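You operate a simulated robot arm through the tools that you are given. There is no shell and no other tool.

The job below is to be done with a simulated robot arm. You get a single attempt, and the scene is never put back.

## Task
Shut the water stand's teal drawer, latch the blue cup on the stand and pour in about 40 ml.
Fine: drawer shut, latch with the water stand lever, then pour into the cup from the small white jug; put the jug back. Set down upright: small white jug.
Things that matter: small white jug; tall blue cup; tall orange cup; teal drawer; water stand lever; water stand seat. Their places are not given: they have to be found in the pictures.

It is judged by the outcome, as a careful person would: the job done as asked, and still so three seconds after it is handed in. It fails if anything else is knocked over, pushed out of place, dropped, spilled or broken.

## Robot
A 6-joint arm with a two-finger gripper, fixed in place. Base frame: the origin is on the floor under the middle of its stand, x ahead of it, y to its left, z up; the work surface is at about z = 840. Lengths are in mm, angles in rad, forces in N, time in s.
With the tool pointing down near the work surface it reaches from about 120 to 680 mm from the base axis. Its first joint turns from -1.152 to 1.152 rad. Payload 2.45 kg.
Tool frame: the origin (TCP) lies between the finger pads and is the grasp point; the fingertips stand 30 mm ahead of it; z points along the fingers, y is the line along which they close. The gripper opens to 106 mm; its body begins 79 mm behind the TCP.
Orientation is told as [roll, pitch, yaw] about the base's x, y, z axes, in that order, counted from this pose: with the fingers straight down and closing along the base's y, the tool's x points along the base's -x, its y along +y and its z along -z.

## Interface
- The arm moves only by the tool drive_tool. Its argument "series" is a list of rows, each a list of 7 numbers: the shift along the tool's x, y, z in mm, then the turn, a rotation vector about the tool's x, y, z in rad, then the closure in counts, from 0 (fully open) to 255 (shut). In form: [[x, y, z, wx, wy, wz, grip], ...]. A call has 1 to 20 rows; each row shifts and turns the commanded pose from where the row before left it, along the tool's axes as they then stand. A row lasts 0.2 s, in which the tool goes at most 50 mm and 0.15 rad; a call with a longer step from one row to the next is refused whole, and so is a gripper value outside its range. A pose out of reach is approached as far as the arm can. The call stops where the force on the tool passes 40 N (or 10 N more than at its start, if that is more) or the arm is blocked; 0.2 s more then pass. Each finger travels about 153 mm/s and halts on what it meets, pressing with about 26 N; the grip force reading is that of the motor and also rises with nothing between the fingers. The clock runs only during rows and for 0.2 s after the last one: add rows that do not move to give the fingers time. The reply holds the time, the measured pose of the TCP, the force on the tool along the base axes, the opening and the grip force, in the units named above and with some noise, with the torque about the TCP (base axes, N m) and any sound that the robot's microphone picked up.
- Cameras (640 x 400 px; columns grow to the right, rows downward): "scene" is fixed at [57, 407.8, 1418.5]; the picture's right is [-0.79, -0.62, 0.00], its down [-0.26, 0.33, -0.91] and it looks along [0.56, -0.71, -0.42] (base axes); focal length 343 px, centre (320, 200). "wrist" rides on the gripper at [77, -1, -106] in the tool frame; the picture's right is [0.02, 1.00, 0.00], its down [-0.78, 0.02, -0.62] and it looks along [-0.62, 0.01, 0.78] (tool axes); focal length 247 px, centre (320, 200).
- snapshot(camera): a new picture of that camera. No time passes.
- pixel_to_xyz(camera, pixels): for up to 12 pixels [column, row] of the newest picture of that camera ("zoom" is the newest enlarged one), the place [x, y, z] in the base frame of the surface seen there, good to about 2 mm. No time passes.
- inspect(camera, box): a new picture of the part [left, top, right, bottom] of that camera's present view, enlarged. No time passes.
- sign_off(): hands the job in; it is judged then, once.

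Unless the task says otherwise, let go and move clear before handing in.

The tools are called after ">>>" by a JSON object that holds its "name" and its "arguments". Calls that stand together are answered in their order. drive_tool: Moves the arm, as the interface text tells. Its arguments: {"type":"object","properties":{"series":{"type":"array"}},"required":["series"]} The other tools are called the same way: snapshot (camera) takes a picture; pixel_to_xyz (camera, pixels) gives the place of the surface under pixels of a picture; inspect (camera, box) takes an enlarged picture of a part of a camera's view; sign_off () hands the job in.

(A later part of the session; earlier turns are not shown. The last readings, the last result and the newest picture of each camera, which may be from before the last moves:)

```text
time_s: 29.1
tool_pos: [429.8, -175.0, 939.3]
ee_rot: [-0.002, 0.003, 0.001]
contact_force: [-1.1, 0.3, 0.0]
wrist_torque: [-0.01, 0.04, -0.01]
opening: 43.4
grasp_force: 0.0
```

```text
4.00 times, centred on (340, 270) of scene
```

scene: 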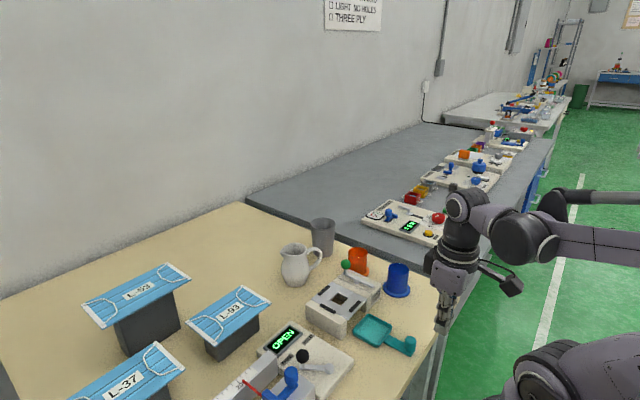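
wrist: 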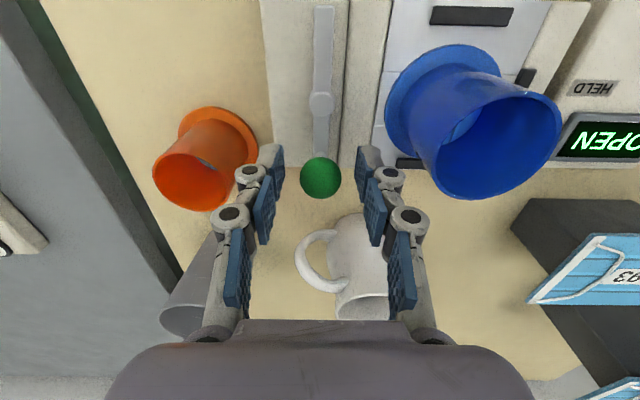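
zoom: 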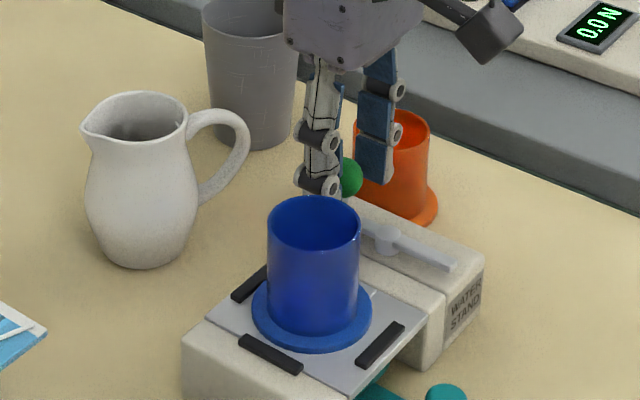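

The knob sits between the fingertips. I'll drop 3 mm and close on it.

>>> {"name": "drive_tool", "arguments": {"series": [[-1, 1, 3, 0, 0, 0, 150], [0, 0, 0, 0, 0, 0, 255], [0, 0, 0, 0, 0, 0, 255], [0, 0, 0, 0, 0, 0, 255]]}}

>>> {"name": "snapshot", "arguments": {"camera": "wrist"}}

```text
time_s: 30.1
tool_pos: [431.0, -175.8, 935.1]
ee_rot: [-0.001, 0.001, -0.002]
contact_force: [0.4, -2.5, 9.1]
wrist_torque: [-0.08, 0.0, 0.0]
opening: 23.2
grasp_force: 45.1
```

```text
taken
```

wrist: 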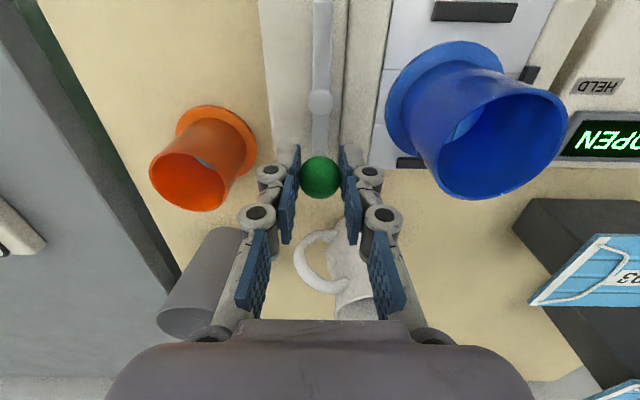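

The knob is gripped at 23 mm opening. I'll probe gently, 3 mm toward -y, to feel which way the lever swings.

>>> {"name": "drive_tool", "arguments": {"series": [[0, -3, 0, 0, 0, 0, 255], [0, 0, 0, 0, 0, 0, 255]]}}

```text
time_s: 30.7
tool_pos: [432.3, -175.4, 935.9]
ee_rot: [0.001, 0.002, -0.001]
contact_force: [0.3, 11.1, -2.3]
wrist_torque: [0.22, 0.2, -0.35]
opening: 23.3
grasp_force: 45.1
```

Toward -y the knob did not move and pushed back with 11 N. I'll probe the other way, toward +y.

>>> {"name": "drive_tool", "arguments": {"series": [[0, 3, 0, 0, 0, 0, 255], [0, 3, 0, 0, 0, 0, 255], [0, 0, 0, 0, 0, 0, 255]]}}

```text
time_s: 31.5
tool_pos: [431.8, -174.0, 937.0]
ee_rot: [-0.005, 0.0, -0.003]
contact_force: [5.9, -24.8, -10.8]
wrist_torque: [-0.45, -0.41, 0.22]
opening: 22.9
grasp_force: 45.0
```

Toward +y the force rose stiffly to 25 N. Toward -y it levelled off near 11 N, so -y looks like the free direction with friction. I'll follow a short arc about the pivot toward -y and read the force.

>>> {"name": "drive_tool", "arguments": {"series": [[0, -3, 0, 0, 0, 0, 255], [0.4, -5.1, 0, 0, 0, 0, 255], [0, 0, 0, 0, 0, 0, 255]]}}

>>> {"name": "snapshot", "arguments": {"camera": "wrist"}}

```text
time_s: 32.3
tool_pos: [432.0, -177.0, 936.2]
ee_rot: [0.004, 0.005, 0.001]
contact_force: [3.8, 10.3, -2.4]
wrist_torque: [0.19, -0.05, -0.36]
opening: 23.4
grasp_force: 45.5
```

```text
taken
```

wrist: 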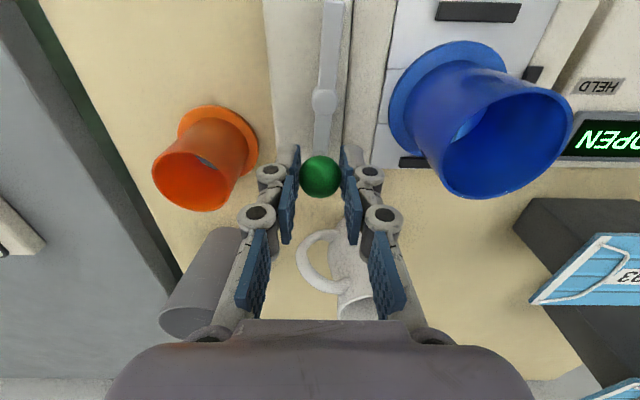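

The force held at about 10 N while the command advanced 5 mm, and the bar in the picture has begun to tilt (332,5)→(325,145). So the lever does swing this way, and I'll continue the arc.

>>> {"name": "drive_tool", "arguments": {"series": [[1.1, -5.0, 0, 0, 0, 0, 255], [1.9, -4.7, 0, 0, 0, 0, 255], [2.6, -4.4, 0, 0, 0, 0, 255], [0, 0, 0, 0, 0, 0, 255]]}}

>>> {"name": "snapshot", "arguments": {"camera": "wrist"}}

```text
time_s: 33.3
tool_pos: [426.6, -193.6, 938.3]
ee_rot: [0.0, 0.002, 0.001]
contact_force: [3.5, 12.8, -11.8]
wrist_torque: [0.23, -0.07, -0.37]
opening: 23.7
grasp_force: 45.0
```

```text
taken
```

wrist: 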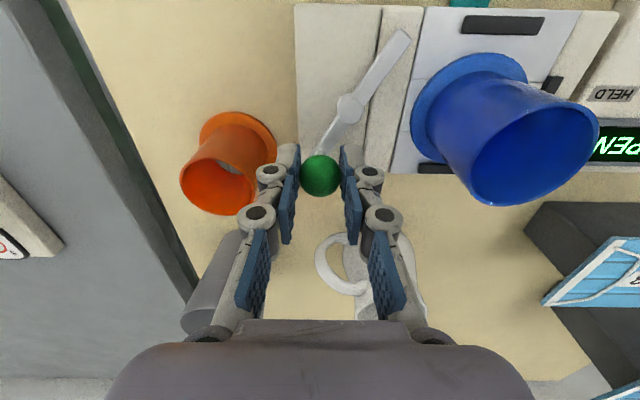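

The bar is clearly swinging toward the cup flange (its tip is now at (398,35)), with about 13 N of friction. I'll continue along the arc.

>>> {"name": "drive_tool", "arguments": {"series": [[3.2, -4.0, 0.5, 0, 0, 0, 255], [3.7, -3.5, 0.5, 0, 0, 0, 255], [4.2, -2.9, 0, 0, 0, 0, 255], [0, 0, 0, 0, 0, 0, 255]]}}

>>> {"name": "snapshot", "arguments": {"camera": "wrist"}}

```text
time_s: 34.3
tool_pos: [415.9, -204.1, 935.6]
ee_rot: [0.0, 0.005, 0.002]
contact_force: [1.2, 11.9, 16.6]
wrist_torque: [0.25, -0.1, -0.22]
opening: 23.4
grasp_force: 44.9
```

```text
taken
```

wrist: 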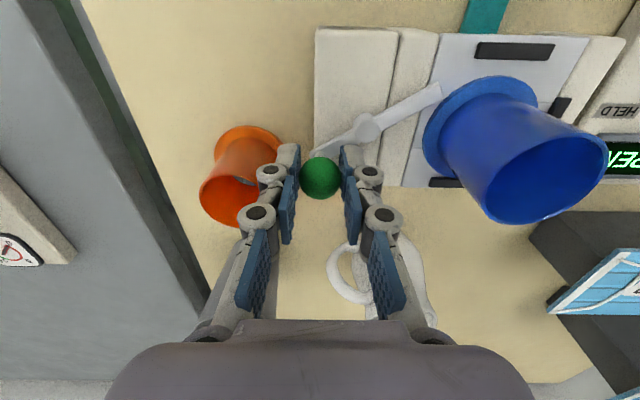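

The bar's tip has reached beside the flange at (438,92). The orange cup is still clear of the left finger. I'll continue the last part of the arc in smaller batches.

>>> {"name": "drive_tool", "arguments": {"series": [[4.6, -2.2, -0.5, 0, 0, 0, 255], [4.9, -1.5, -0.5, 0, 0, 0, 255], [0, 0, 0, 0, 0, 0, 255]]}}

>>> {"name": "snapshot", "arguments": {"camera": "wrist"}}

>>> {"name": "inspect", "arguments": {"camera": "scene", "box": [290, 230, 410, 330]}}

```text
time_s: 35.1
tool_pos: [406.3, -207.2, 937.4]
ee_rot: [0.001, 0.003, 0.001]
contact_force: [4.3, 10.9, -29.7]
wrist_torque: [0.13, -0.24, -0.18]
opening: 23.0
grasp_force: 44.9
```

```text
taken
```

wrist: 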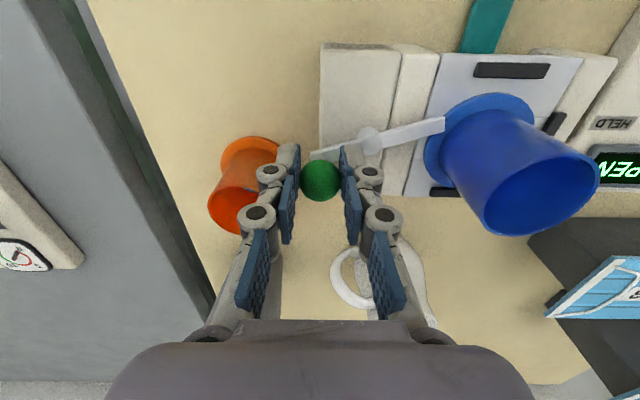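

```text
4.00 times, centred on (350, 280) of scene
```

zoom: 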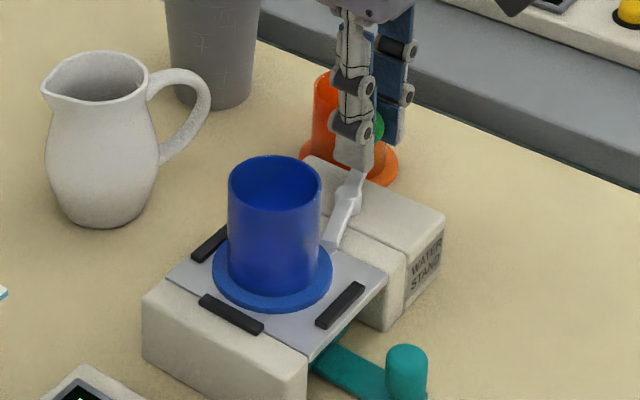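

The bar is nearly perpendicular, reaching the flange at (440,127), and the cup has stayed in place. I'll relax the vertical pull by lowering 1 mm and finish the swing.

>>> {"name": "drive_tool", "arguments": {"series": [[5.0, -0.7, 1, 0, 0, 0, 255], [2.4, -0.1, 0, 0, 0, 0, 255], [0, 0, 0, 0, 0, 0, 255]]}}

>>> {"name": "snapshot", "arguments": {"camera": "wrist"}}

>>> {"name": "inspect", "arguments": {"camera": "scene", "box": [310, 250, 400, 320]}}

```text
time_s: 35.9
tool_pos: [397.5, -208.6, 937.0]
ee_rot: [-0.002, 0.001, -0.003]
contact_force: [7.3, 3.1, 25.9]
wrist_torque: [0.0, -0.45, -0.21]
opening: 23.4
grasp_force: 44.6
```

```text
taken
```

wrist: 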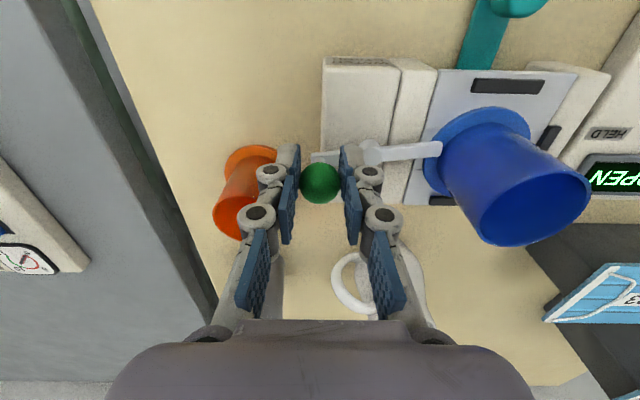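

```text
5.71 times, centred on (355, 285) of scene
```

zoom: 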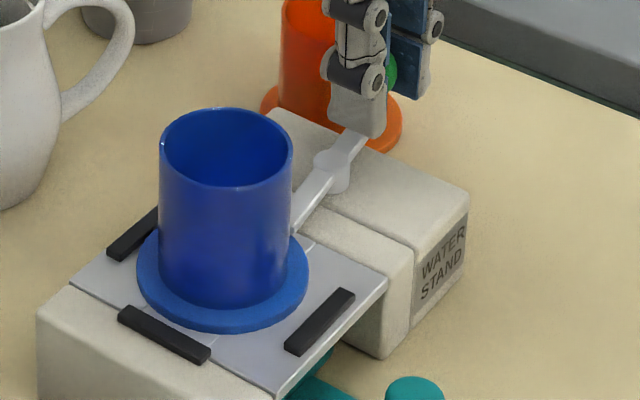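

The lever is about perpendicular and its tip lies at the flange. I'll nudge a bit further to find the end stop, while relaxing the vertical force.

>>> {"name": "drive_tool", "arguments": {"series": [[3, 0, -0.5, 0, 0, 0, 255], [0, 0, 0, 0, 0, 0, 255]]}}

>>> {"name": "snapshot", "arguments": {"camera": "wrist"}}

```text
time_s: 36.5
tool_pos: [396.8, -208.9, 935.9]
ee_rot: [-0.003, 0.001, -0.001]
contact_force: [9.5, -3.0, 4.2]
wrist_torque: [-0.1, -0.62, -0.33]
opening: 23.3
grasp_force: 45.1
```

```text
taken
```

wrist: 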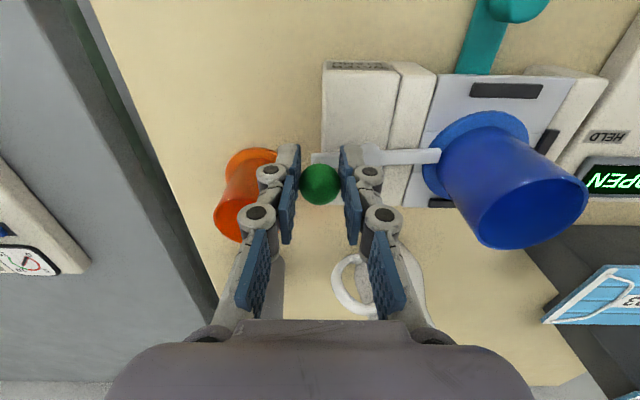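

The force is 9.5 N, around the friction level, so it may still be sliding. I'll nudge 3 mm more.

>>> {"name": "drive_tool", "arguments": {"series": [[3, 0.3, 0, 0, 0, 0, 255], [0, 0, 0, 0, 0, 0, 255]]}}

>>> {"name": "inspect", "arguments": {"camera": "wrist", "box": [300, 40, 560, 210]}}

```text
time_s: 37.1
tool_pos: [391.9, -208.2, 935.8]
ee_rot: [-0.003, 0.005, -0.001]
contact_force: [6.6, -9.2, -29.4]
wrist_torque: [-0.09, -0.43, -0.21]
opening: 23.2
grasp_force: 45.0
```

```text
2.35 times, centred on (430, 125) of wrist
```

zoom: 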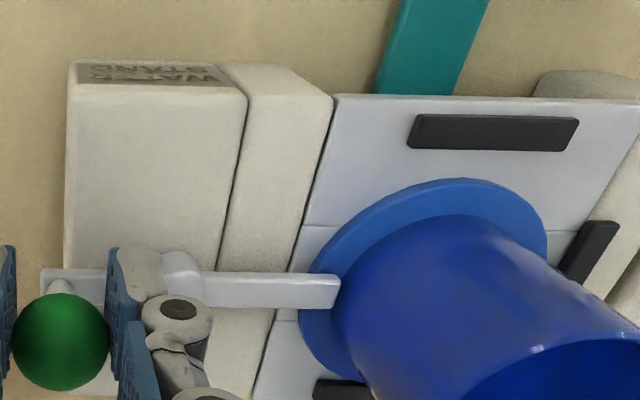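

The bar tip now overlaps the top of the flange at (330,292), against the cup wall. I'll measure the bar's direction to judge its angle.

>>> {"name": "pixel_to_xyz", "arguments": {"camera": "zoom", "pixels": [[334, 283], [334, 300], [225, 280], [225, 298], [50, 285], [320, 290], [310, 300], [430, 190], [500, 215]]}}

```text
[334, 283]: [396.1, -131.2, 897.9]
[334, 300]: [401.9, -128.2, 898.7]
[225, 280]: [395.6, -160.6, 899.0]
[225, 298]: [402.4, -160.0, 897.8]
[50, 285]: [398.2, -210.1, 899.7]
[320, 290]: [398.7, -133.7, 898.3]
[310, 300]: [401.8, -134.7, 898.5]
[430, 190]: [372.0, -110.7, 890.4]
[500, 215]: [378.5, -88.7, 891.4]
```

The bar lies at (399,-130)–(398,-210), so it has turned a full 90° and reaches over the flange. The grip on the ball is starting to slip. I'll let go, rise, and then check the end stop by pushing the knob from its +x side.

>>> {"name": "drive_tool", "arguments": {"series": [[-3, 0, 0, 0, 0, 0, 255], [0, 0, 0, 0, 0, 0, 150], [0, 0, 0, 0, 0, 0, 150], [0, 0, -25, 0, 0, 0, 150], [0, 0, -30, 0, 0, 0, 150], [0, 0, 0, 0, 0, 0, 150]]}}

>>> {"name": "snapshot", "arguments": {"camera": "wrist"}}

>>> {"name": "inspect", "arguments": {"camera": "scene", "box": [310, 240, 400, 310]}}

```text
time_s: 38.5
tool_pos: [393.8, -209.9, 993.5]
ee_rot: [-0.002, 0.001, 0.0]
contact_force: [-0.7, 0.1, -0.3]
wrist_torque: [0.0, 0.02, 0.03]
opening: 43.6
grasp_force: 0.1
```

```text
taken
```

wrist: 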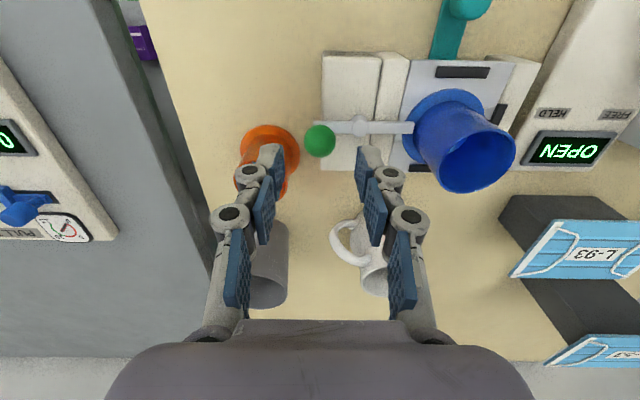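

```text
5.71 times, centred on (355, 275) of scene
```

zoom: 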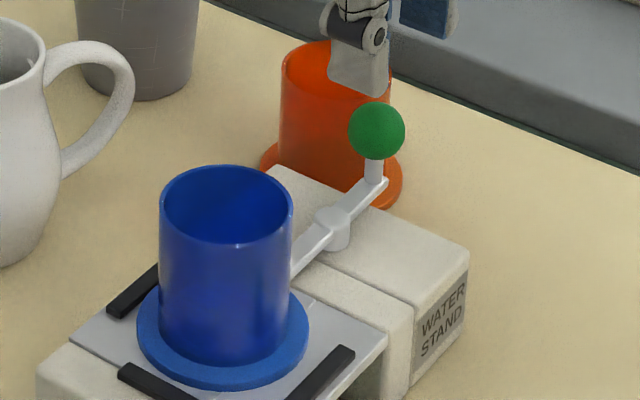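

The lever now stands across the stand, with its knob at (376,130) in the enlargement and its bar over the flange. I'll put closed fingers on the knob's +x side and press gently to confirm it is at its end stop.

>>> {"name": "drive_tool", "arguments": {"series": [[-18, 1, 0, 0, 0, 0, 255], [-18, 1, 0, 0, 0, 0, 255], [0, 0, 20, 0, 0, 0, 255], [0, 0, 20, 0, 0, 0, 255], [0, 0, 15, 0, 0, 0, 255], [0, 0, 0, 0, 0, 0, 255]]}}

>>> {"name": "inspect", "arguments": {"camera": "scene", "box": [310, 240, 400, 310]}}

>>> {"name": "snapshot", "arguments": {"camera": "wrist"}}

```text
time_s: 39.9
tool_pos: [431.2, -206.3, 937.1]
ee_rot: [-0.002, 0.002, -0.001]
contact_force: [-0.8, -0.1, 0.5]
wrist_torque: [0.02, -0.02, 0.02]
opening: 0.2
grasp_force: 26.3
```

```text
5.71 times, centred on (355, 275) of scene
```

zoom: 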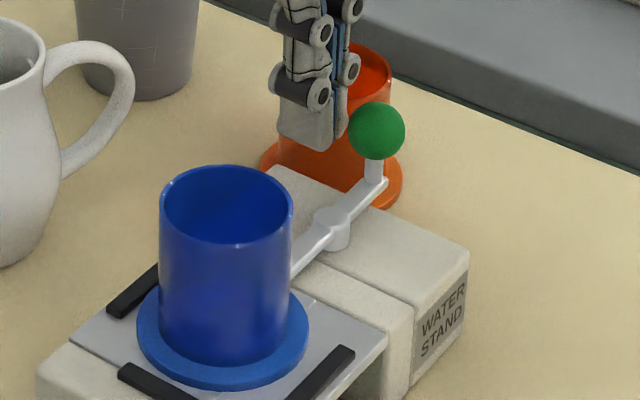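

```text
taken
```

wrist: 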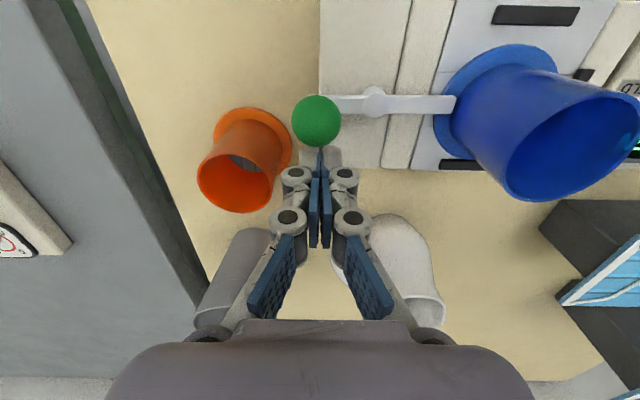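

The fingers stand just on the +x side of the knob. I'll advance toward it in -x, gently.

>>> {"name": "drive_tool", "arguments": {"series": [[6, -1, 0, 0, 0, 0, 255], [4, 0, 0, 0, 0, 0, 255], [3, 0, 0, 0, 0, 0, 255], [0, 0, 0, 0, 0, 0, 255]]}}

```text
time_s: 40.9
tool_pos: [422.9, -206.9, 936.2]
ee_rot: [-0.003, -0.011, 0.002]
contact_force: [38.1, 1.6, 6.0]
wrist_torque: [0.27, -0.45, 0.02]
opening: 6.1
grasp_force: 28.7
```

The knob resists with 38 N, far above the ~11 N friction, so the lever is at its end stop and latched. I'll back off and rise.

>>> {"name": "drive_tool", "arguments": {"series": [[-6, 0, 0, 0, 0, 0, 255], [-12, 0, 0, 0, 0, 0, 255], [0, 0, -30, 0, 0, 0, 255], [0, 0, -40, 0, 0, 0, 255], [0, 0, -40, 0, 0, 0, 255], [0, 0, 0, 0, 0, 0, 0]]}}

>>> {"name": "snapshot", "arguments": {"camera": "wrist"}}

>>> {"name": "inspect", "arguments": {"camera": "scene", "box": [260, 210, 400, 320]}}

```text
time_s: 42.3
tool_pos: [436.2, -206.5, 1046.4]
ee_rot: [-0.002, 0.003, 0.001]
contact_force: [0.2, 0.1, 0.8]
wrist_torque: [-0.01, 0.01, 0.02]
opening: 100.1
grasp_force: 0.0
```

```text
taken
```

wrist: 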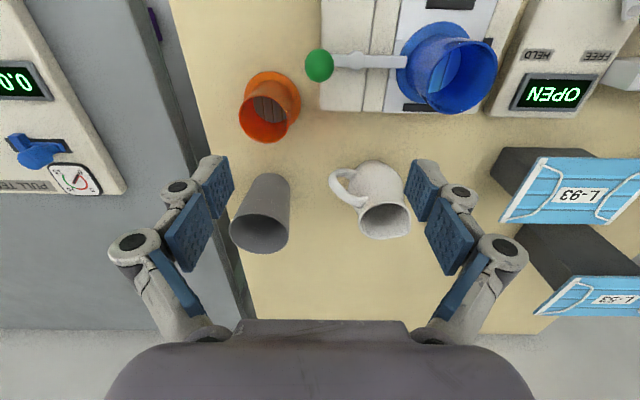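

```text
3.64 times, centred on (330, 265) of scene
```

zoom: 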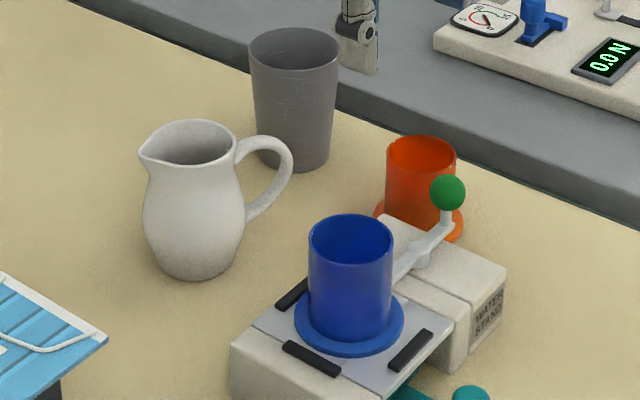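

The latched cup and lever look right. Next I'll move the camera toward the jug to measure its rim, handle, spout and contents.

>>> {"name": "drive_tool", "arguments": {"series": [[-25, 17, -9, 0, 0, 0, 0], [-25, 17, -9, 0, 0, 0, 0], [-25, 17, -9, 0, 0, 0, 0], [-25, 15, -9, 0, 0, 0, 0], [0, 0, 0, 0, 0, 0, 0]]}}

>>> {"name": "snapshot", "arguments": {"camera": "wrist"}}

>>> {"name": "inspect", "arguments": {"camera": "wrist", "box": [220, 70, 420, 200]}}

```text
time_s: 43.5
tool_pos: [539.1, -139.6, 1080.1]
ee_rot: [-0.002, 0.002, -0.002]
contact_force: [-0.3, 0.0, -0.6]
wrist_torque: [0.02, -0.04, -0.01]
opening: 106.2
grasp_force: 0.1
```

```text
taken
```

wrist: 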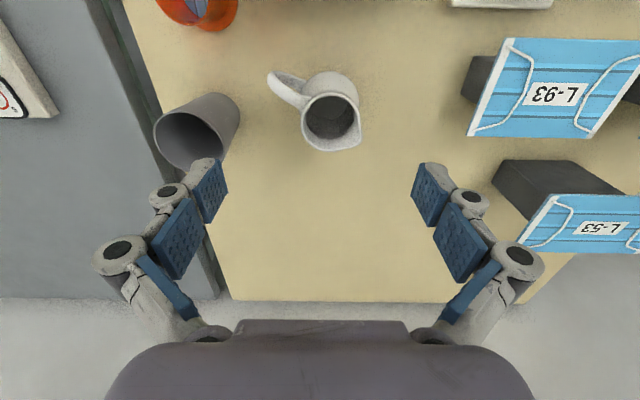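

```text
3.08 times, centred on (320, 135) of wrist
```

zoom: 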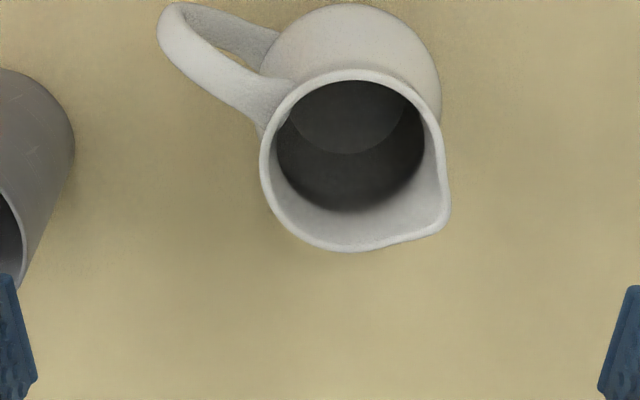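

I can see the jug's rim, the spout tip at (447,225), the handle out to (165,20), and a darker water surface inside at about (350,170). I'll measure these.

>>> {"name": "pixel_to_xyz", "arguments": {"camera": "zoom", "pixels": [[447, 228], [350, 75], [268, 160], [435, 160], [340, 246], [280, 220], [400, 90], [165, 20], [200, 70], [350, 180], [340, 120], [320, 200]]}}

>>> {"name": "pixel_to_xyz", "arguments": {"camera": "zoom", "pixels": [[360, 5], [290, 25], [430, 60], [440, 110], [265, 65], [300, 180], [400, 180], [345, 100], [380, 130], [345, 140], [345, 150], [345, 160]]}}

```text
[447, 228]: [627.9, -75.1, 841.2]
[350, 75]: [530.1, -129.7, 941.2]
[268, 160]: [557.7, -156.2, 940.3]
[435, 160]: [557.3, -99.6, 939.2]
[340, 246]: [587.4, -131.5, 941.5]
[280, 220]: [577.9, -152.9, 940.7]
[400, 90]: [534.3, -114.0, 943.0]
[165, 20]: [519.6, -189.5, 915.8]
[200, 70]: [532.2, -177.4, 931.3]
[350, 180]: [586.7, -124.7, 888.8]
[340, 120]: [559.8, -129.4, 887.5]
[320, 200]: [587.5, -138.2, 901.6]
```

```text
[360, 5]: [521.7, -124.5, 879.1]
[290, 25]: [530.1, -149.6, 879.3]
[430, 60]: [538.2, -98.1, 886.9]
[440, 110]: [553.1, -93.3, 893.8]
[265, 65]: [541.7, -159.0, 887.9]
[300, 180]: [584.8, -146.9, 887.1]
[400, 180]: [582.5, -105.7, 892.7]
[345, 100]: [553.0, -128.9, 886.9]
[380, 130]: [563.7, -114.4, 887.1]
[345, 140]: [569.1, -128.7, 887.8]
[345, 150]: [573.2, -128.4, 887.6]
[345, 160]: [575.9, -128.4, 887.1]
```

The jug is centred near (558.5,-128). Its rim is at z≈941, the belly radius is ~37 near z≈880, and water is at z≈887. The handle points along (-0.54,-0.84), so the spout points along (0.54,0.84). I'll centre over it and yaw +57.5° so the fingers close across the handle–spout line, then check.

>>> {"name": "drive_tool", "arguments": {"series": [[-19.4, 11.6, 0, 0, 0, 0, 0], [0, 0, 0, 0, 0, -0.1434, 0], [0, 0, 0, 0, 0, -0.1434, 0], [0, 0, 0, 0, 0, -0.1434, 0], [0, 0, 0, 0, 0, -0.1434, 0], [0, 0, 0, 0, 0, -0.1434, 0], [0, 0, 0, 0, 0, -0.1434, 0], [0, 0, 0, 0, 0, -0.1434, 0], [0, 0, 0, 0, 0, 0, 0]]}}

>>> {"name": "snapshot", "arguments": {"camera": "wrist"}}

>>> {"name": "snapshot", "arguments": {"camera": "scene"}}

```text
time_s: 45.5
tool_pos: [555.8, -130.6, 1082.0]
ee_rot: [0.001, 0.002, 1.007]
contact_force: [-1.4, -0.6, 1.6]
wrist_torque: [0.01, 0.03, 0.03]
opening: 105.9
grasp_force: 0.1
```

```text
taken
```

wrist: 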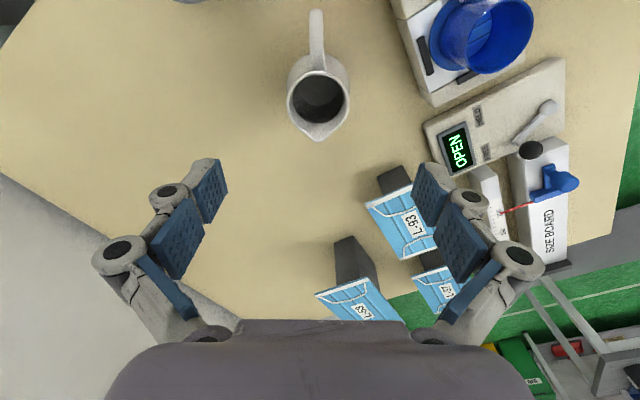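

```text
taken
```

scene: 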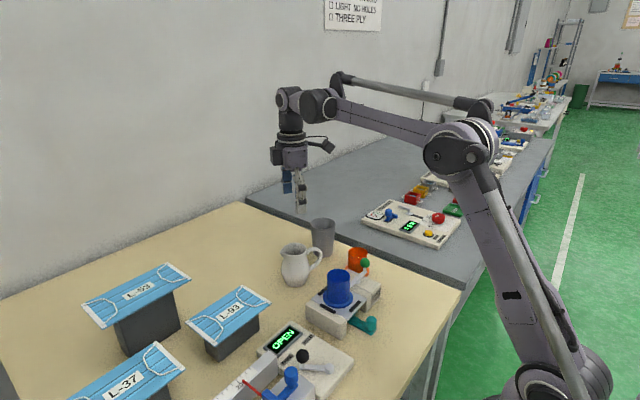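

The handle (317,12) and spout (320,140) now lie along the picture's vertical, so the yaw is right. Before grasping, I'll do an empty dry run at the pouring spot, high up, to see whether the arm can reach the pouring tilt.

>>> {"name": "drive_tool", "arguments": {"series": [[24.8, 29.7, -10, 0, 0, 0, 0], [24.8, 29.7, -10, 0, 0, 0, 0], [24.8, 29.7, -10, 0, 0, 0, 0], [24.8, 29.7, -10, 0, 0, 0, 0], [24.8, 29.7, -10, 0, 0, 0, 0], [0, 0, 0, 0, 0, 0, 0]]}}

>>> {"name": "drive_tool", "arguments": {"series": [[0, 0, 0, 0, 0.14, 0, 0], [0, 0, 0, 0, 0.14, 0, 0], [0, 0, 0, 0, 0.14, 0, 0], [0, 0, 0, 0, 0.14, 0, 0], [0, 0, 0, 0, 0.14, 0, 0], [0, 0, 0, 0, 0.14, 0, 0], [0, 0, 0, 0, 0, 0, 0]]}}

>>> {"name": "snapshot", "arguments": {"camera": "scene"}}

>>> {"name": "snapshot", "arguments": {"camera": "wrist"}}

```text
time_s: 46.9
tool_pos: [364.7, -156.6, 1134.4]
ee_rot: [0.002, 0.002, 1.003]
contact_force: [-0.2, 0.0, 0.0]
wrist_torque: [-0.02, -0.02, -0.01]
opening: 106.1
grasp_force: 0.0
```

```text
time_s: 48.5
tool_pos: [365.1, -153.3, 1132.7]
ee_rot: [0.0, 0.842, 1.005]
contact_force: [-0.7, 0.4, -1.0]
wrist_torque: [-0.03, 0.0, -0.03]
opening: 106.0
grasp_force: 0.1
```

```text
taken
```

scene: 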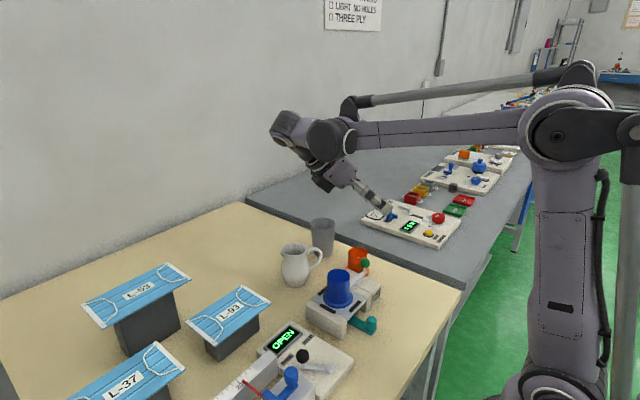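

```text
taken
```

wrist: 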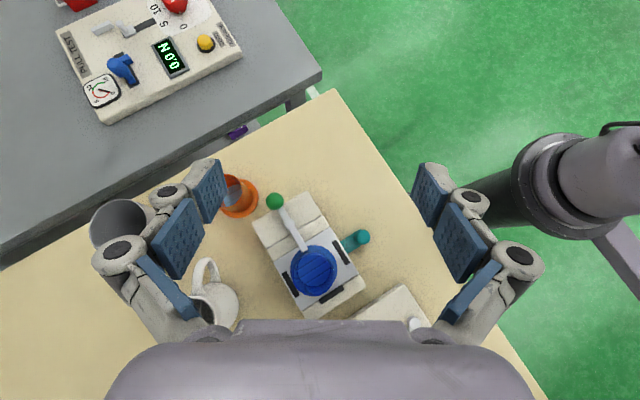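

The arm reached 0.84 rad tilt accurately at the pouring spot, and the wrist camera sees straight into the cup at (313,270). I'll test up to about 1.26 rad too.

>>> {"name": "drive_tool", "arguments": {"series": [[0, 0, 0, 0, 0.14, 0, 0], [0, 0, 0, 0, 0.14, 0, 0], [0, 0, 0, 0, 0.14, 0, 0], [0, 0, 0, 0, 0, 0, 0]]}}

>>> {"name": "snapshot", "arguments": {"camera": "wrist"}}

```text
time_s: 49.5
tool_pos: [360.8, -228.0, 1133.5]
ee_rot: [-0.003, 1.261, 1.009]
contact_force: [-0.7, 1.0, -0.2]
wrist_torque: [0.0, 0.02, 0.01]
opening: 106.2
grasp_force: 0.1
out of reach, approached as far as the arm can: row 1, 2, 3
```

```text
taken
```

wrist: 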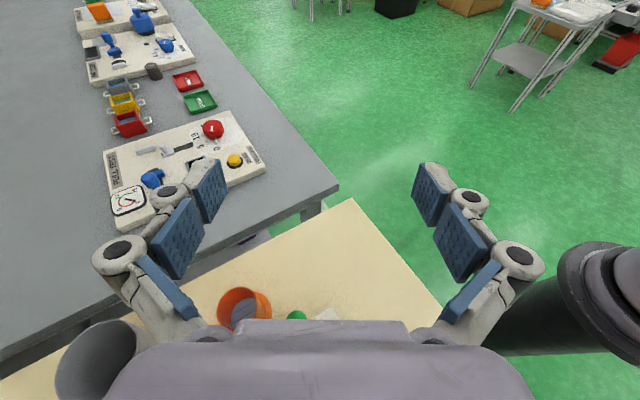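

Beyond about 0.9 rad the pose is out of reach at this height (z 1133). I'll step back to 0.84 rad and then test the tilt at the real pouring height, where the reach may differ.

>>> {"name": "drive_tool", "arguments": {"series": [[0, 0, 0, 0, -0.14, 0, 0], [0, 0, 0, 0, -0.14, 0, 0], [0, 0, 0, 0, -0.14, 0, 0], [0, 0, 0, 0, 0, 0, 0]]}}

```text
time_s: 50.5
tool_pos: [361.2, -226.9, 1132.7]
ee_rot: [0.002, 0.839, 1.004]
contact_force: [0.6, 0.4, -0.1]
wrist_torque: [-0.05, -0.01, -0.01]
opening: 106.0
grasp_force: 0.0
```

The command was reset to the measured pose, about 73 mm off in y. I'll move back over the pouring spot with the same tilt and descend to z≈985.

>>> {"name": "drive_tool", "arguments": {"series": [[-21.2, 17.9, -23.7, 0, 0, 0, 0], [-21.2, 17.9, -23.7, 0, 0, 0, 0], [-27.5, 0, 24.7, 0, 0, 0, 0], [-27.5, 0, 24.7, 0, 0, 0, 0], [-27.5, 0, 24.7, 0, 0, 0, 0], [-27.5, 0, 24.7, 0, 0, 0, 0], [0, 0, 0, 0, 0, 0, 0]]}}

>>> {"name": "snapshot", "arguments": {"camera": "wrist"}}

```text
time_s: 52.1
tool_pos: [362.2, -152.9, 985.0]
ee_rot: [0.001, 0.841, 1.006]
contact_force: [-0.2, -0.3, 0.2]
wrist_torque: [0.02, 0.0, 0.01]
opening: 106.1
grasp_force: 0.0
```

```text
taken
```

wrist: 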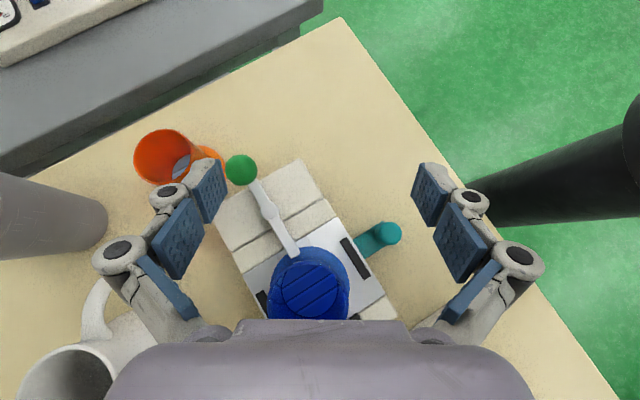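

The arm reaches this tilt at z≈985, with the cup visible at (310,285). I'll test one extra 0.14 rad step here, to see whether more tilt is available.

>>> {"name": "drive_tool", "arguments": {"series": [[0, 0, 0, 0, 0.14, 0, 0], [0, 0, 0, 0, 0, 0, 0]]}}

```text
time_s: 52.7
tool_pos: [363.3, -168.1, 985.3]
ee_rot: [-0.006, 0.977, 1.005]
contact_force: [-0.9, -0.4, 0.0]
wrist_torque: [-0.02, -0.01, 0.0]
opening: 106.1
grasp_force: 0.0
out of reach, approached as far as the arm can: row 1
```

At this heading the tilt limit is about 0.9 rad. I'll test pouring toward a heading nearer +x (yaw ≈0.52), where the tilt lies more in the arm's own plane, raising up a bit first.

>>> {"name": "drive_tool", "arguments": {"series": [[37.3, 0, -25.2, 0, 0, 0, 0], [0, 0, 0, -0.0995, 0, 0.067, 0], [0, 0, 0, -0.0995, 0, 0.067, 0], [0, 0, 0, -0.0995, 0, 0.067, 0], [0, 0, 0, -0.0995, 0, 0.067, 0], [0, 0, 0, 0, 0, 0, 0]]}}

```text
time_s: 54.1
tool_pos: [320.4, -334.3, 1029.3]
ee_rot: [-0.037, 0.959, 0.521]
contact_force: [-0.6, -0.3, -0.5]
wrist_torque: [0.01, -0.05, -0.04]
opening: 105.9
grasp_force: 0.1
out of reach, approached as far as the arm can: row 1, 2, 3, 4, 5
```

That heading is worse: the arm drifted to (320,-334). So the tool should not point back toward the robot, and the other direction is needed. I'll first level the tool here in free space and check.

>>> {"name": "drive_tool", "arguments": {"series": [[0, 0, -10, 0, -0.137, 0, 0], [0, 0, -10, 0, -0.137, 0, 0], [0, 0, -10, 0, -0.137, 0, 0], [0, 0, -10, 0, -0.137, 0, 0], [0, 0, 0, 0, -0.137, 0, 0], [0, 0, 0, 0, -0.137, 0, 0], [0, 0, 0, -0.037, -0.137, 0, 0], [0, 0, 0, 0, 0, 0, 0]]}}

>>> {"name": "snapshot", "arguments": {"camera": "scene"}}

```text
time_s: 55.9
tool_pos: [344.2, -321.4, 1057.6]
ee_rot: [0.036, 0.021, 0.521]
contact_force: [0.1, -0.6, -0.8]
wrist_torque: [0.01, 0.01, 0.0]
opening: 105.7
grasp_force: 0.1
```

```text
taken
```

scene: 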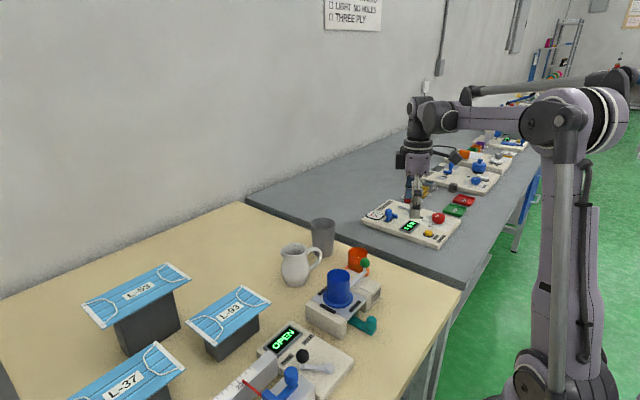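

Nothing on the table was disturbed. I'll correct the small residual tilt, move over the stand at a safe height, and yaw to about 1.9 rad, so the spout would point along +y and slightly toward the robot, to test that tilt.

>>> {"name": "drive_tool", "arguments": {"series": [[-37, 24.6, -1, 0.036, -0.021, 0, 0], [-37, 24.6, -1, 0, 0, 0, 0], [-37, 24.6, -1, 0, 0, 0, 0], [-37, 24.6, -1, 0, 0, 0, 0], [0, 0, 0, 0, 0, -0.138, 0], [0, 0, 0, 0, 0, -0.138, 0], [0, 0, 0, 0, 0, -0.138, 0], [0, 0, 0, 0, 0, -0.138, 0], [0, 0, 0, 0, 0, -0.138, 0], [0, 0, 0, 0, 0, -0.138, 0], [0, 0, 0, 0, 0, -0.138, 0], [0, 0, 0, 0, 0, -0.138, 0], [0, 0, 0, 0, 0, -0.138, 0], [0, 0, 0, 0, 0, -0.138, 0], [0, 0, 0, 0, 0, 0, 0]]}}

```text
time_s: 59.1
tool_pos: [424.2, -161.6, 1061.2]
ee_rot: [0.002, -0.001, 1.904]
contact_force: [0.5, 0.3, -0.4]
wrist_torque: [-0.02, 0.01, 0.0]
opening: 106.2
grasp_force: 0.0
```

Yaw 1.904 is reached cleanly over (424,-162,1061). I'll test the tilt here up to 0.84 rad.

>>> {"name": "drive_tool", "arguments": {"series": [[0, 0, 0, 0, 0.14, 0, 0], [0, 0, 0, 0, 0.14, 0, 0], [0, 0, 0, 0, 0.14, 0, 0], [0, 0, 0, 0, 0.14, 0, 0], [0, 0, 0, 0, 0.14, 0, 0], [0, 0, 0, 0, 0.14, 0, 0], [0, 0, 0, 0, 0, 0, 0]]}}

>>> {"name": "snapshot", "arguments": {"camera": "scene"}}

>>> {"name": "snapshot", "arguments": {"camera": "wrist"}}

```text
time_s: 60.7
tool_pos: [424.2, -163.0, 1062.0]
ee_rot: [0.004, 0.842, 1.904]
contact_force: [0.6, 0.7, -0.2]
wrist_torque: [-0.02, 0.03, 0.01]
opening: 106.2
grasp_force: 0.0
```

```text
taken
```

scene: 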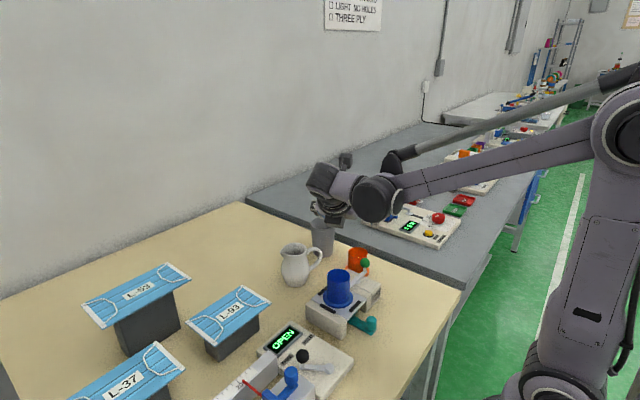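

```text
taken
```

wrist: 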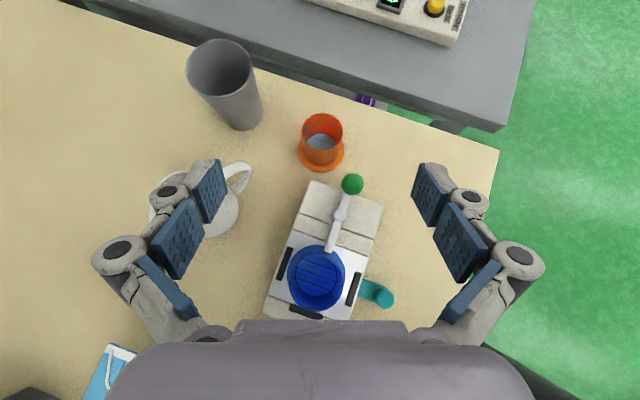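

The tilt is good here and the cup is visible at (318,277). I'll test further, 0.14 at a time.

>>> {"name": "drive_tool", "arguments": {"series": [[0, 0, 0, 0, 0.14, 0, 0], [0, 0, 0, 0, 0, 0, 0]]}}

```text
time_s: 61.3
tool_pos: [424.2, -161.4, 1060.7]
ee_rot: [0.003, 0.981, 1.904]
contact_force: [0.2, -0.4, 0.9]
wrist_torque: [-0.02, 0.0, -0.01]
opening: 106.3
grasp_force: 0.0
```

0.98 rad is reached with no drift. I'll take two more steps to find the limit.

>>> {"name": "drive_tool", "arguments": {"series": [[0, 0, 0, 0, 0.14, 0, 0], [0, 0, 0, 0, 0, 0, 0]]}}

```text
time_s: 61.9
tool_pos: [423.7, -160.8, 1060.7]
ee_rot: [0.005, 1.12, 1.905]
contact_force: [-0.5, -0.7, -0.5]
wrist_torque: [0.0, -0.03, -0.02]
opening: 105.8
grasp_force: 0.1
```

1.12 rad is reached too. I'll check it at the real pouring height by descending 70 mm.

>>> {"name": "drive_tool", "arguments": {"series": [[-31.5, 0, 15.2, 0, 0, 0, 0], [-31.5, 0, 15.2, 0, 0, 0, 0], [0, 0, 0, 0, 0, 0, 0]]}}

>>> {"name": "snapshot", "arguments": {"camera": "wrist"}}

>>> {"name": "inspect", "arguments": {"camera": "scene", "box": [230, 130, 430, 330]}}

```text
time_s: 62.7
tool_pos: [423.2, -160.3, 992.7]
ee_rot: [0.005, 1.12, 1.906]
contact_force: [-0.1, 0.2, 0.4]
wrist_torque: [0.0, 0.03, 0.0]
opening: 106.1
grasp_force: 0.0
```

```text
taken
```

wrist: 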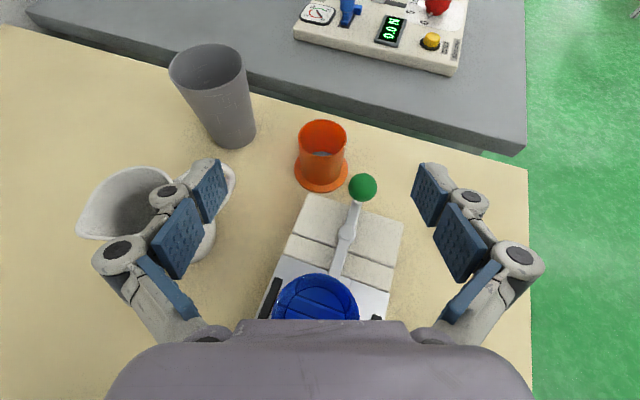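

```text
2.00 times, centred on (330, 230) of scene
```

zoom: 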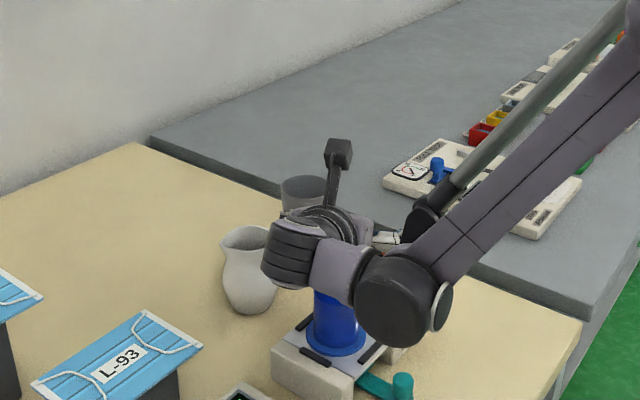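

The limit isn't an issue at this heading, though at 1.12 rad the wrist comes low near the cup. I'll therefore grasp the jug with the gripper leaning ~0.35 rad toward the handle, so less tool tilt is needed to pour. Now I'll rise and level the tool.

>>> {"name": "drive_tool", "arguments": {"series": [[43, 0, -20.8, 0, 0, 0, 0], [43, 0, -20.8, 0, 0, 0, 0], [0, 0, 0, 0, -0.14, 0, 0], [0, 0, 0, 0, -0.14, 0, 0], [0, 0, 0, 0, -0.14, 0, 0], [0, 0, 0, 0, -0.14, 0, 0], [0, 0, 0, 0, -0.14, 0, 0], [0, 0, 0, 0, -0.14, 0, 0], [0, 0, 0, 0, -0.14, 0, 0], [0, 0, 0, 0, -0.14, 0, 0], [0, 0, 0, 0, 0, 0, 0]]}}

>>> {"name": "snapshot", "arguments": {"camera": "scene"}}

```text
time_s: 65.1
tool_pos: [425.4, -161.3, 1086.6]
ee_rot: [0.001, -0.001, 1.902]
contact_force: [0.3, -0.5, 0.4]
wrist_torque: [-0.01, -0.02, 0.01]
opening: 105.8
grasp_force: 0.0
```

```text
taken
```

scene: 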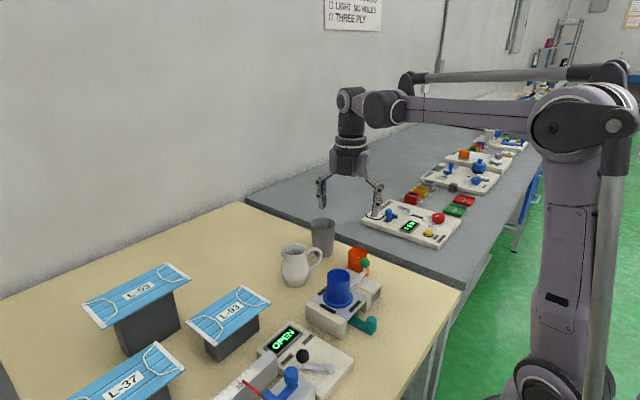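

The tool is level and the scene is intact. I'll yaw back to 1.004 rad, centre over the jug and lean the gripper 0.35 rad toward the handle, still at height.

>>> {"name": "drive_tool", "arguments": {"series": [[0, 0, 0, 0, 0, 0.1497, 0], [0, 0, 0, 0, 0, 0.1497, 0], [0, 0, 0, 0, 0, 0.1497, 0], [0, 0, 0, 0, 0, 0.1497, 0], [0, 0, 0, 0, 0, 0.1497, 0], [0, 0, 0, 0, 0, 0.1497, 0], [-33.1, -31.5, 0, 0, 0, 0, 0], [-33.1, -31.5, 0, 0, 0, 0, 0], [-33.1, -31.5, 0, 0, 0, 0, 0], [0, 0, 0, 0, -0.1167, 0, 0], [0, 0, 0, 0, -0.1167, 0, 0], [0, 0, 0, 0, -0.1167, 0, 0], [0, 0, 0, 0, 0, 0, 0]]}}

>>> {"name": "snapshot", "arguments": {"camera": "wrist"}}

>>> {"name": "inspect", "arguments": {"camera": "scene", "box": [230, 120, 390, 310]}}

```text
time_s: 67.9
tool_pos: [556.8, -129.1, 1087.0]
ee_rot: [0.001, -0.349, 1.003]
contact_force: [0.2, 0.3, -0.1]
wrist_torque: [0.01, 0.0, 0.03]
opening: 106.0
grasp_force: 0.1
```

```text
taken
```

wrist: 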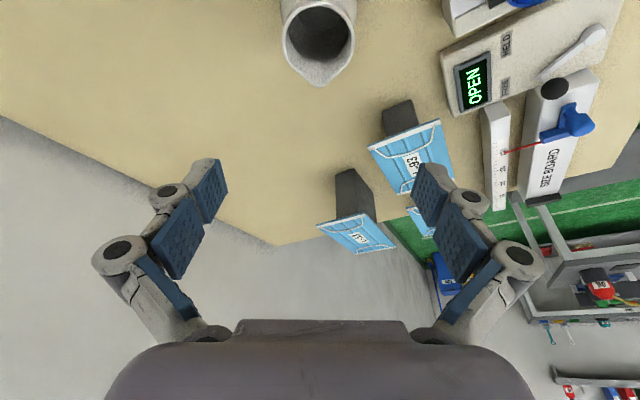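

```text
2.11 times, centred on (310, 215) of scene
```

zoom: 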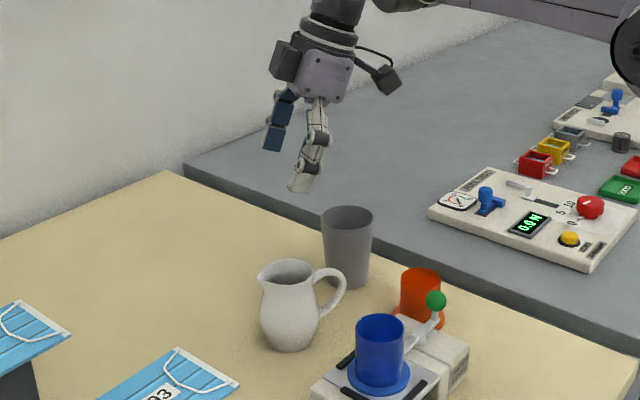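

The gripper leans -0.349 rad over the jug. I'll descend vertically to z≈965 and check that the fingers straddle the jug.

>>> {"name": "drive_tool", "arguments": {"series": [[10.5, 0, 28.7, 0, 0, 0, 0], [10.5, 0, 28.7, 0, 0, 0, 0], [10.5, 0, 28.7, 0, 0, 0, 0], [10.5, 0, 28.7, 0, 0, 0, 0], [0, 0, 0, 0, 0, 0, 0]]}}

>>> {"name": "snapshot", "arguments": {"camera": "wrist"}}

>>> {"name": "inspect", "arguments": {"camera": "scene", "box": [230, 160, 390, 310]}}

```text
time_s: 69.1
tool_pos: [555.4, -128.9, 964.4]
ee_rot: [0.0, -0.35, 1.002]
contact_force: [-0.6, 0.4, 0.0]
wrist_torque: [0.0, 0.01, 0.01]
opening: 105.7
grasp_force: 0.1
```

```text
taken
```

wrist: 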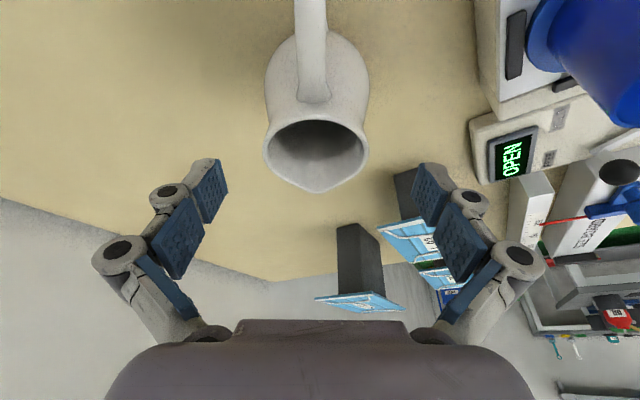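

```text
2.67 times, centred on (310, 235) of scene
```

zoom: 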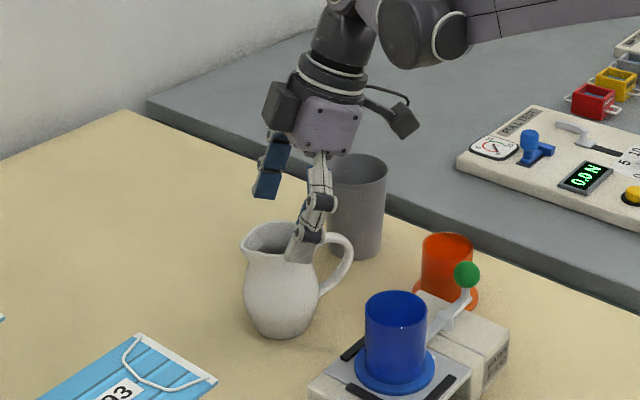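

The jug (axis near column 315) is about 2–3 mm left of the finger midpoint, and the handle line is vertical in the picture. I'll apply the small correction and descend to z≈886, in two stages.

>>> {"name": "drive_tool", "arguments": {"series": [[11.8, -2.5, 38.2, 0, 0, 0, 0], [0, 0, 0, 0, 0, 0, 0]]}}

>>> {"name": "snapshot", "arguments": {"camera": "wrist"}}

>>> {"name": "inspect", "arguments": {"camera": "scene", "box": [250, 190, 370, 300]}}

```text
time_s: 69.7
tool_pos: [558.3, -128.9, 924.8]
ee_rot: [0.003, -0.349, 1.003]
contact_force: [-0.4, -0.4, -0.1]
wrist_torque: [-0.02, -0.01, 0.0]
opening: 106.2
grasp_force: 0.0
```

```text
taken
```

wrist: 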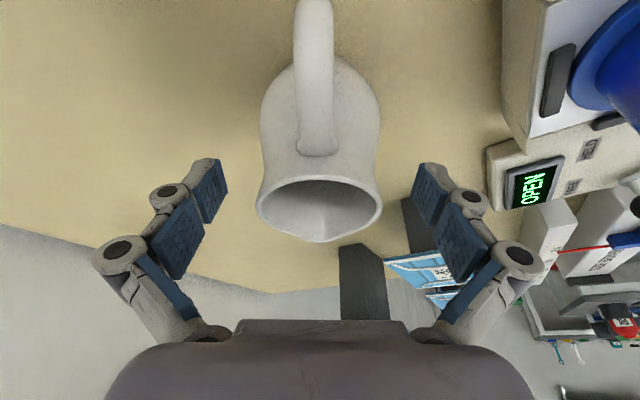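

```text
3.64 times, centred on (310, 245) of scene
```

zoom: 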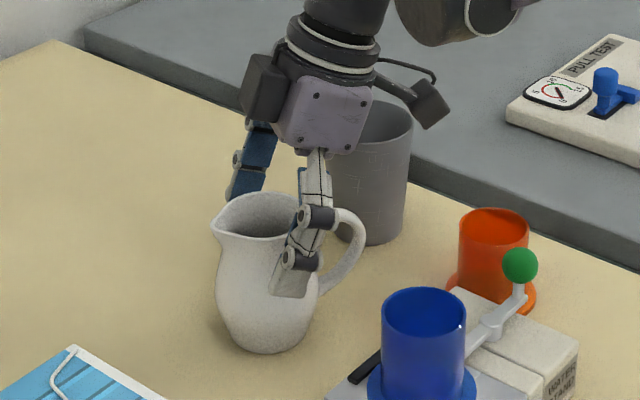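

The jug is now centred between the fingers (rim column ~320). I'll descend the final ~39 mm and look once more before closing.

>>> {"name": "drive_tool", "arguments": {"series": [[6.8, 0, 18.5, 0, 0, 0, 0], [6.5, 0, 18, 0, 0, 0, 0], [0, 0, 0, 0, 0, 0, 0]]}}

>>> {"name": "snapshot", "arguments": {"camera": "wrist"}}

>>> {"name": "inspect", "arguments": {"camera": "scene", "box": [250, 200, 370, 310]}}

```text
time_s: 70.5
tool_pos: [559.6, -129.8, 888.1]
ee_rot: [0.003, -0.348, 1.002]
contact_force: [0.2, -1.0, -0.4]
wrist_torque: [-0.02, 0.0, 0.04]
opening: 106.0
grasp_force: 0.0
```

```text
taken
```

wrist: 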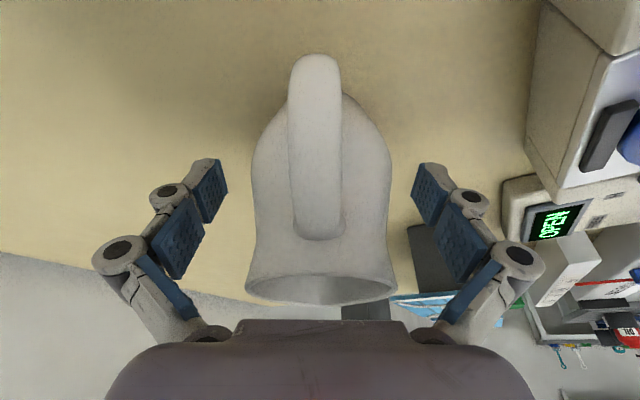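

```text
3.64 times, centred on (310, 255) of scene
```

zoom: 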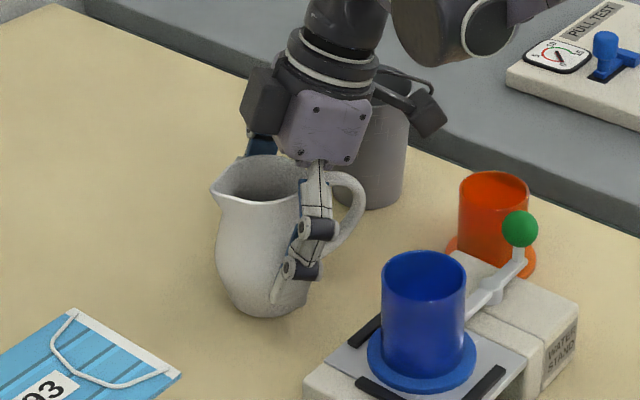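

The fingers straddle the belly evenly (columns 228 and 412 around the jug at 250–392). I'll lower 3 mm more and close gradually.

>>> {"name": "drive_tool", "arguments": {"series": [[1.0, 0, 2.8, 0, 0, 0, 30], [0, 0, 0, 0, 0, 0, 50], [0, 0, 0, 0, 0, 0, 65], [0, 0, 0, 0, 0, 0, 80], [0, 0, 0, 0, 0, 0, 100], [0, 0, 0, 0, 0, 0, 150], [0, 0, 0, 0, 0, 0, 200], [0, 0, 0, 0, 0, 0, 200]]}}

>>> {"name": "snapshot", "arguments": {"camera": "wrist"}}

>>> {"name": "inspect", "arguments": {"camera": "scene", "box": [250, 200, 370, 310]}}

```text
time_s: 72.3
tool_pos: [559.9, -128.9, 883.6]
ee_rot: [0.002, -0.349, 1.004]
contact_force: [-2.1, 1.5, 1.9]
wrist_torque: [0.1, 0.11, -0.04]
opening: 73.9
grasp_force: 25.7
```

```text
taken
```

wrist: 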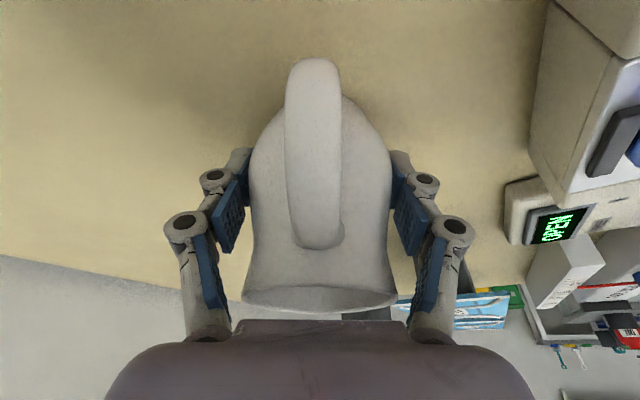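

```text
3.64 times, centred on (310, 255) of scene
```

zoom: 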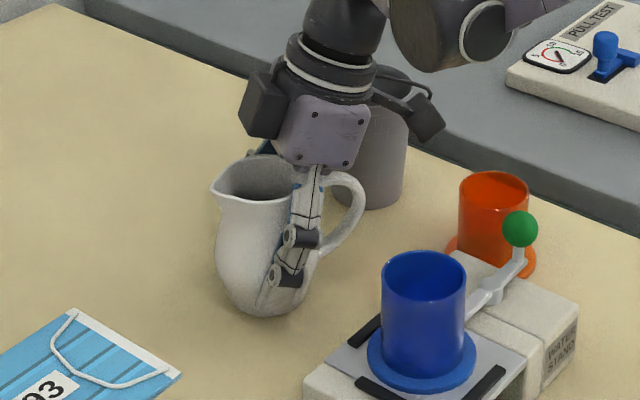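

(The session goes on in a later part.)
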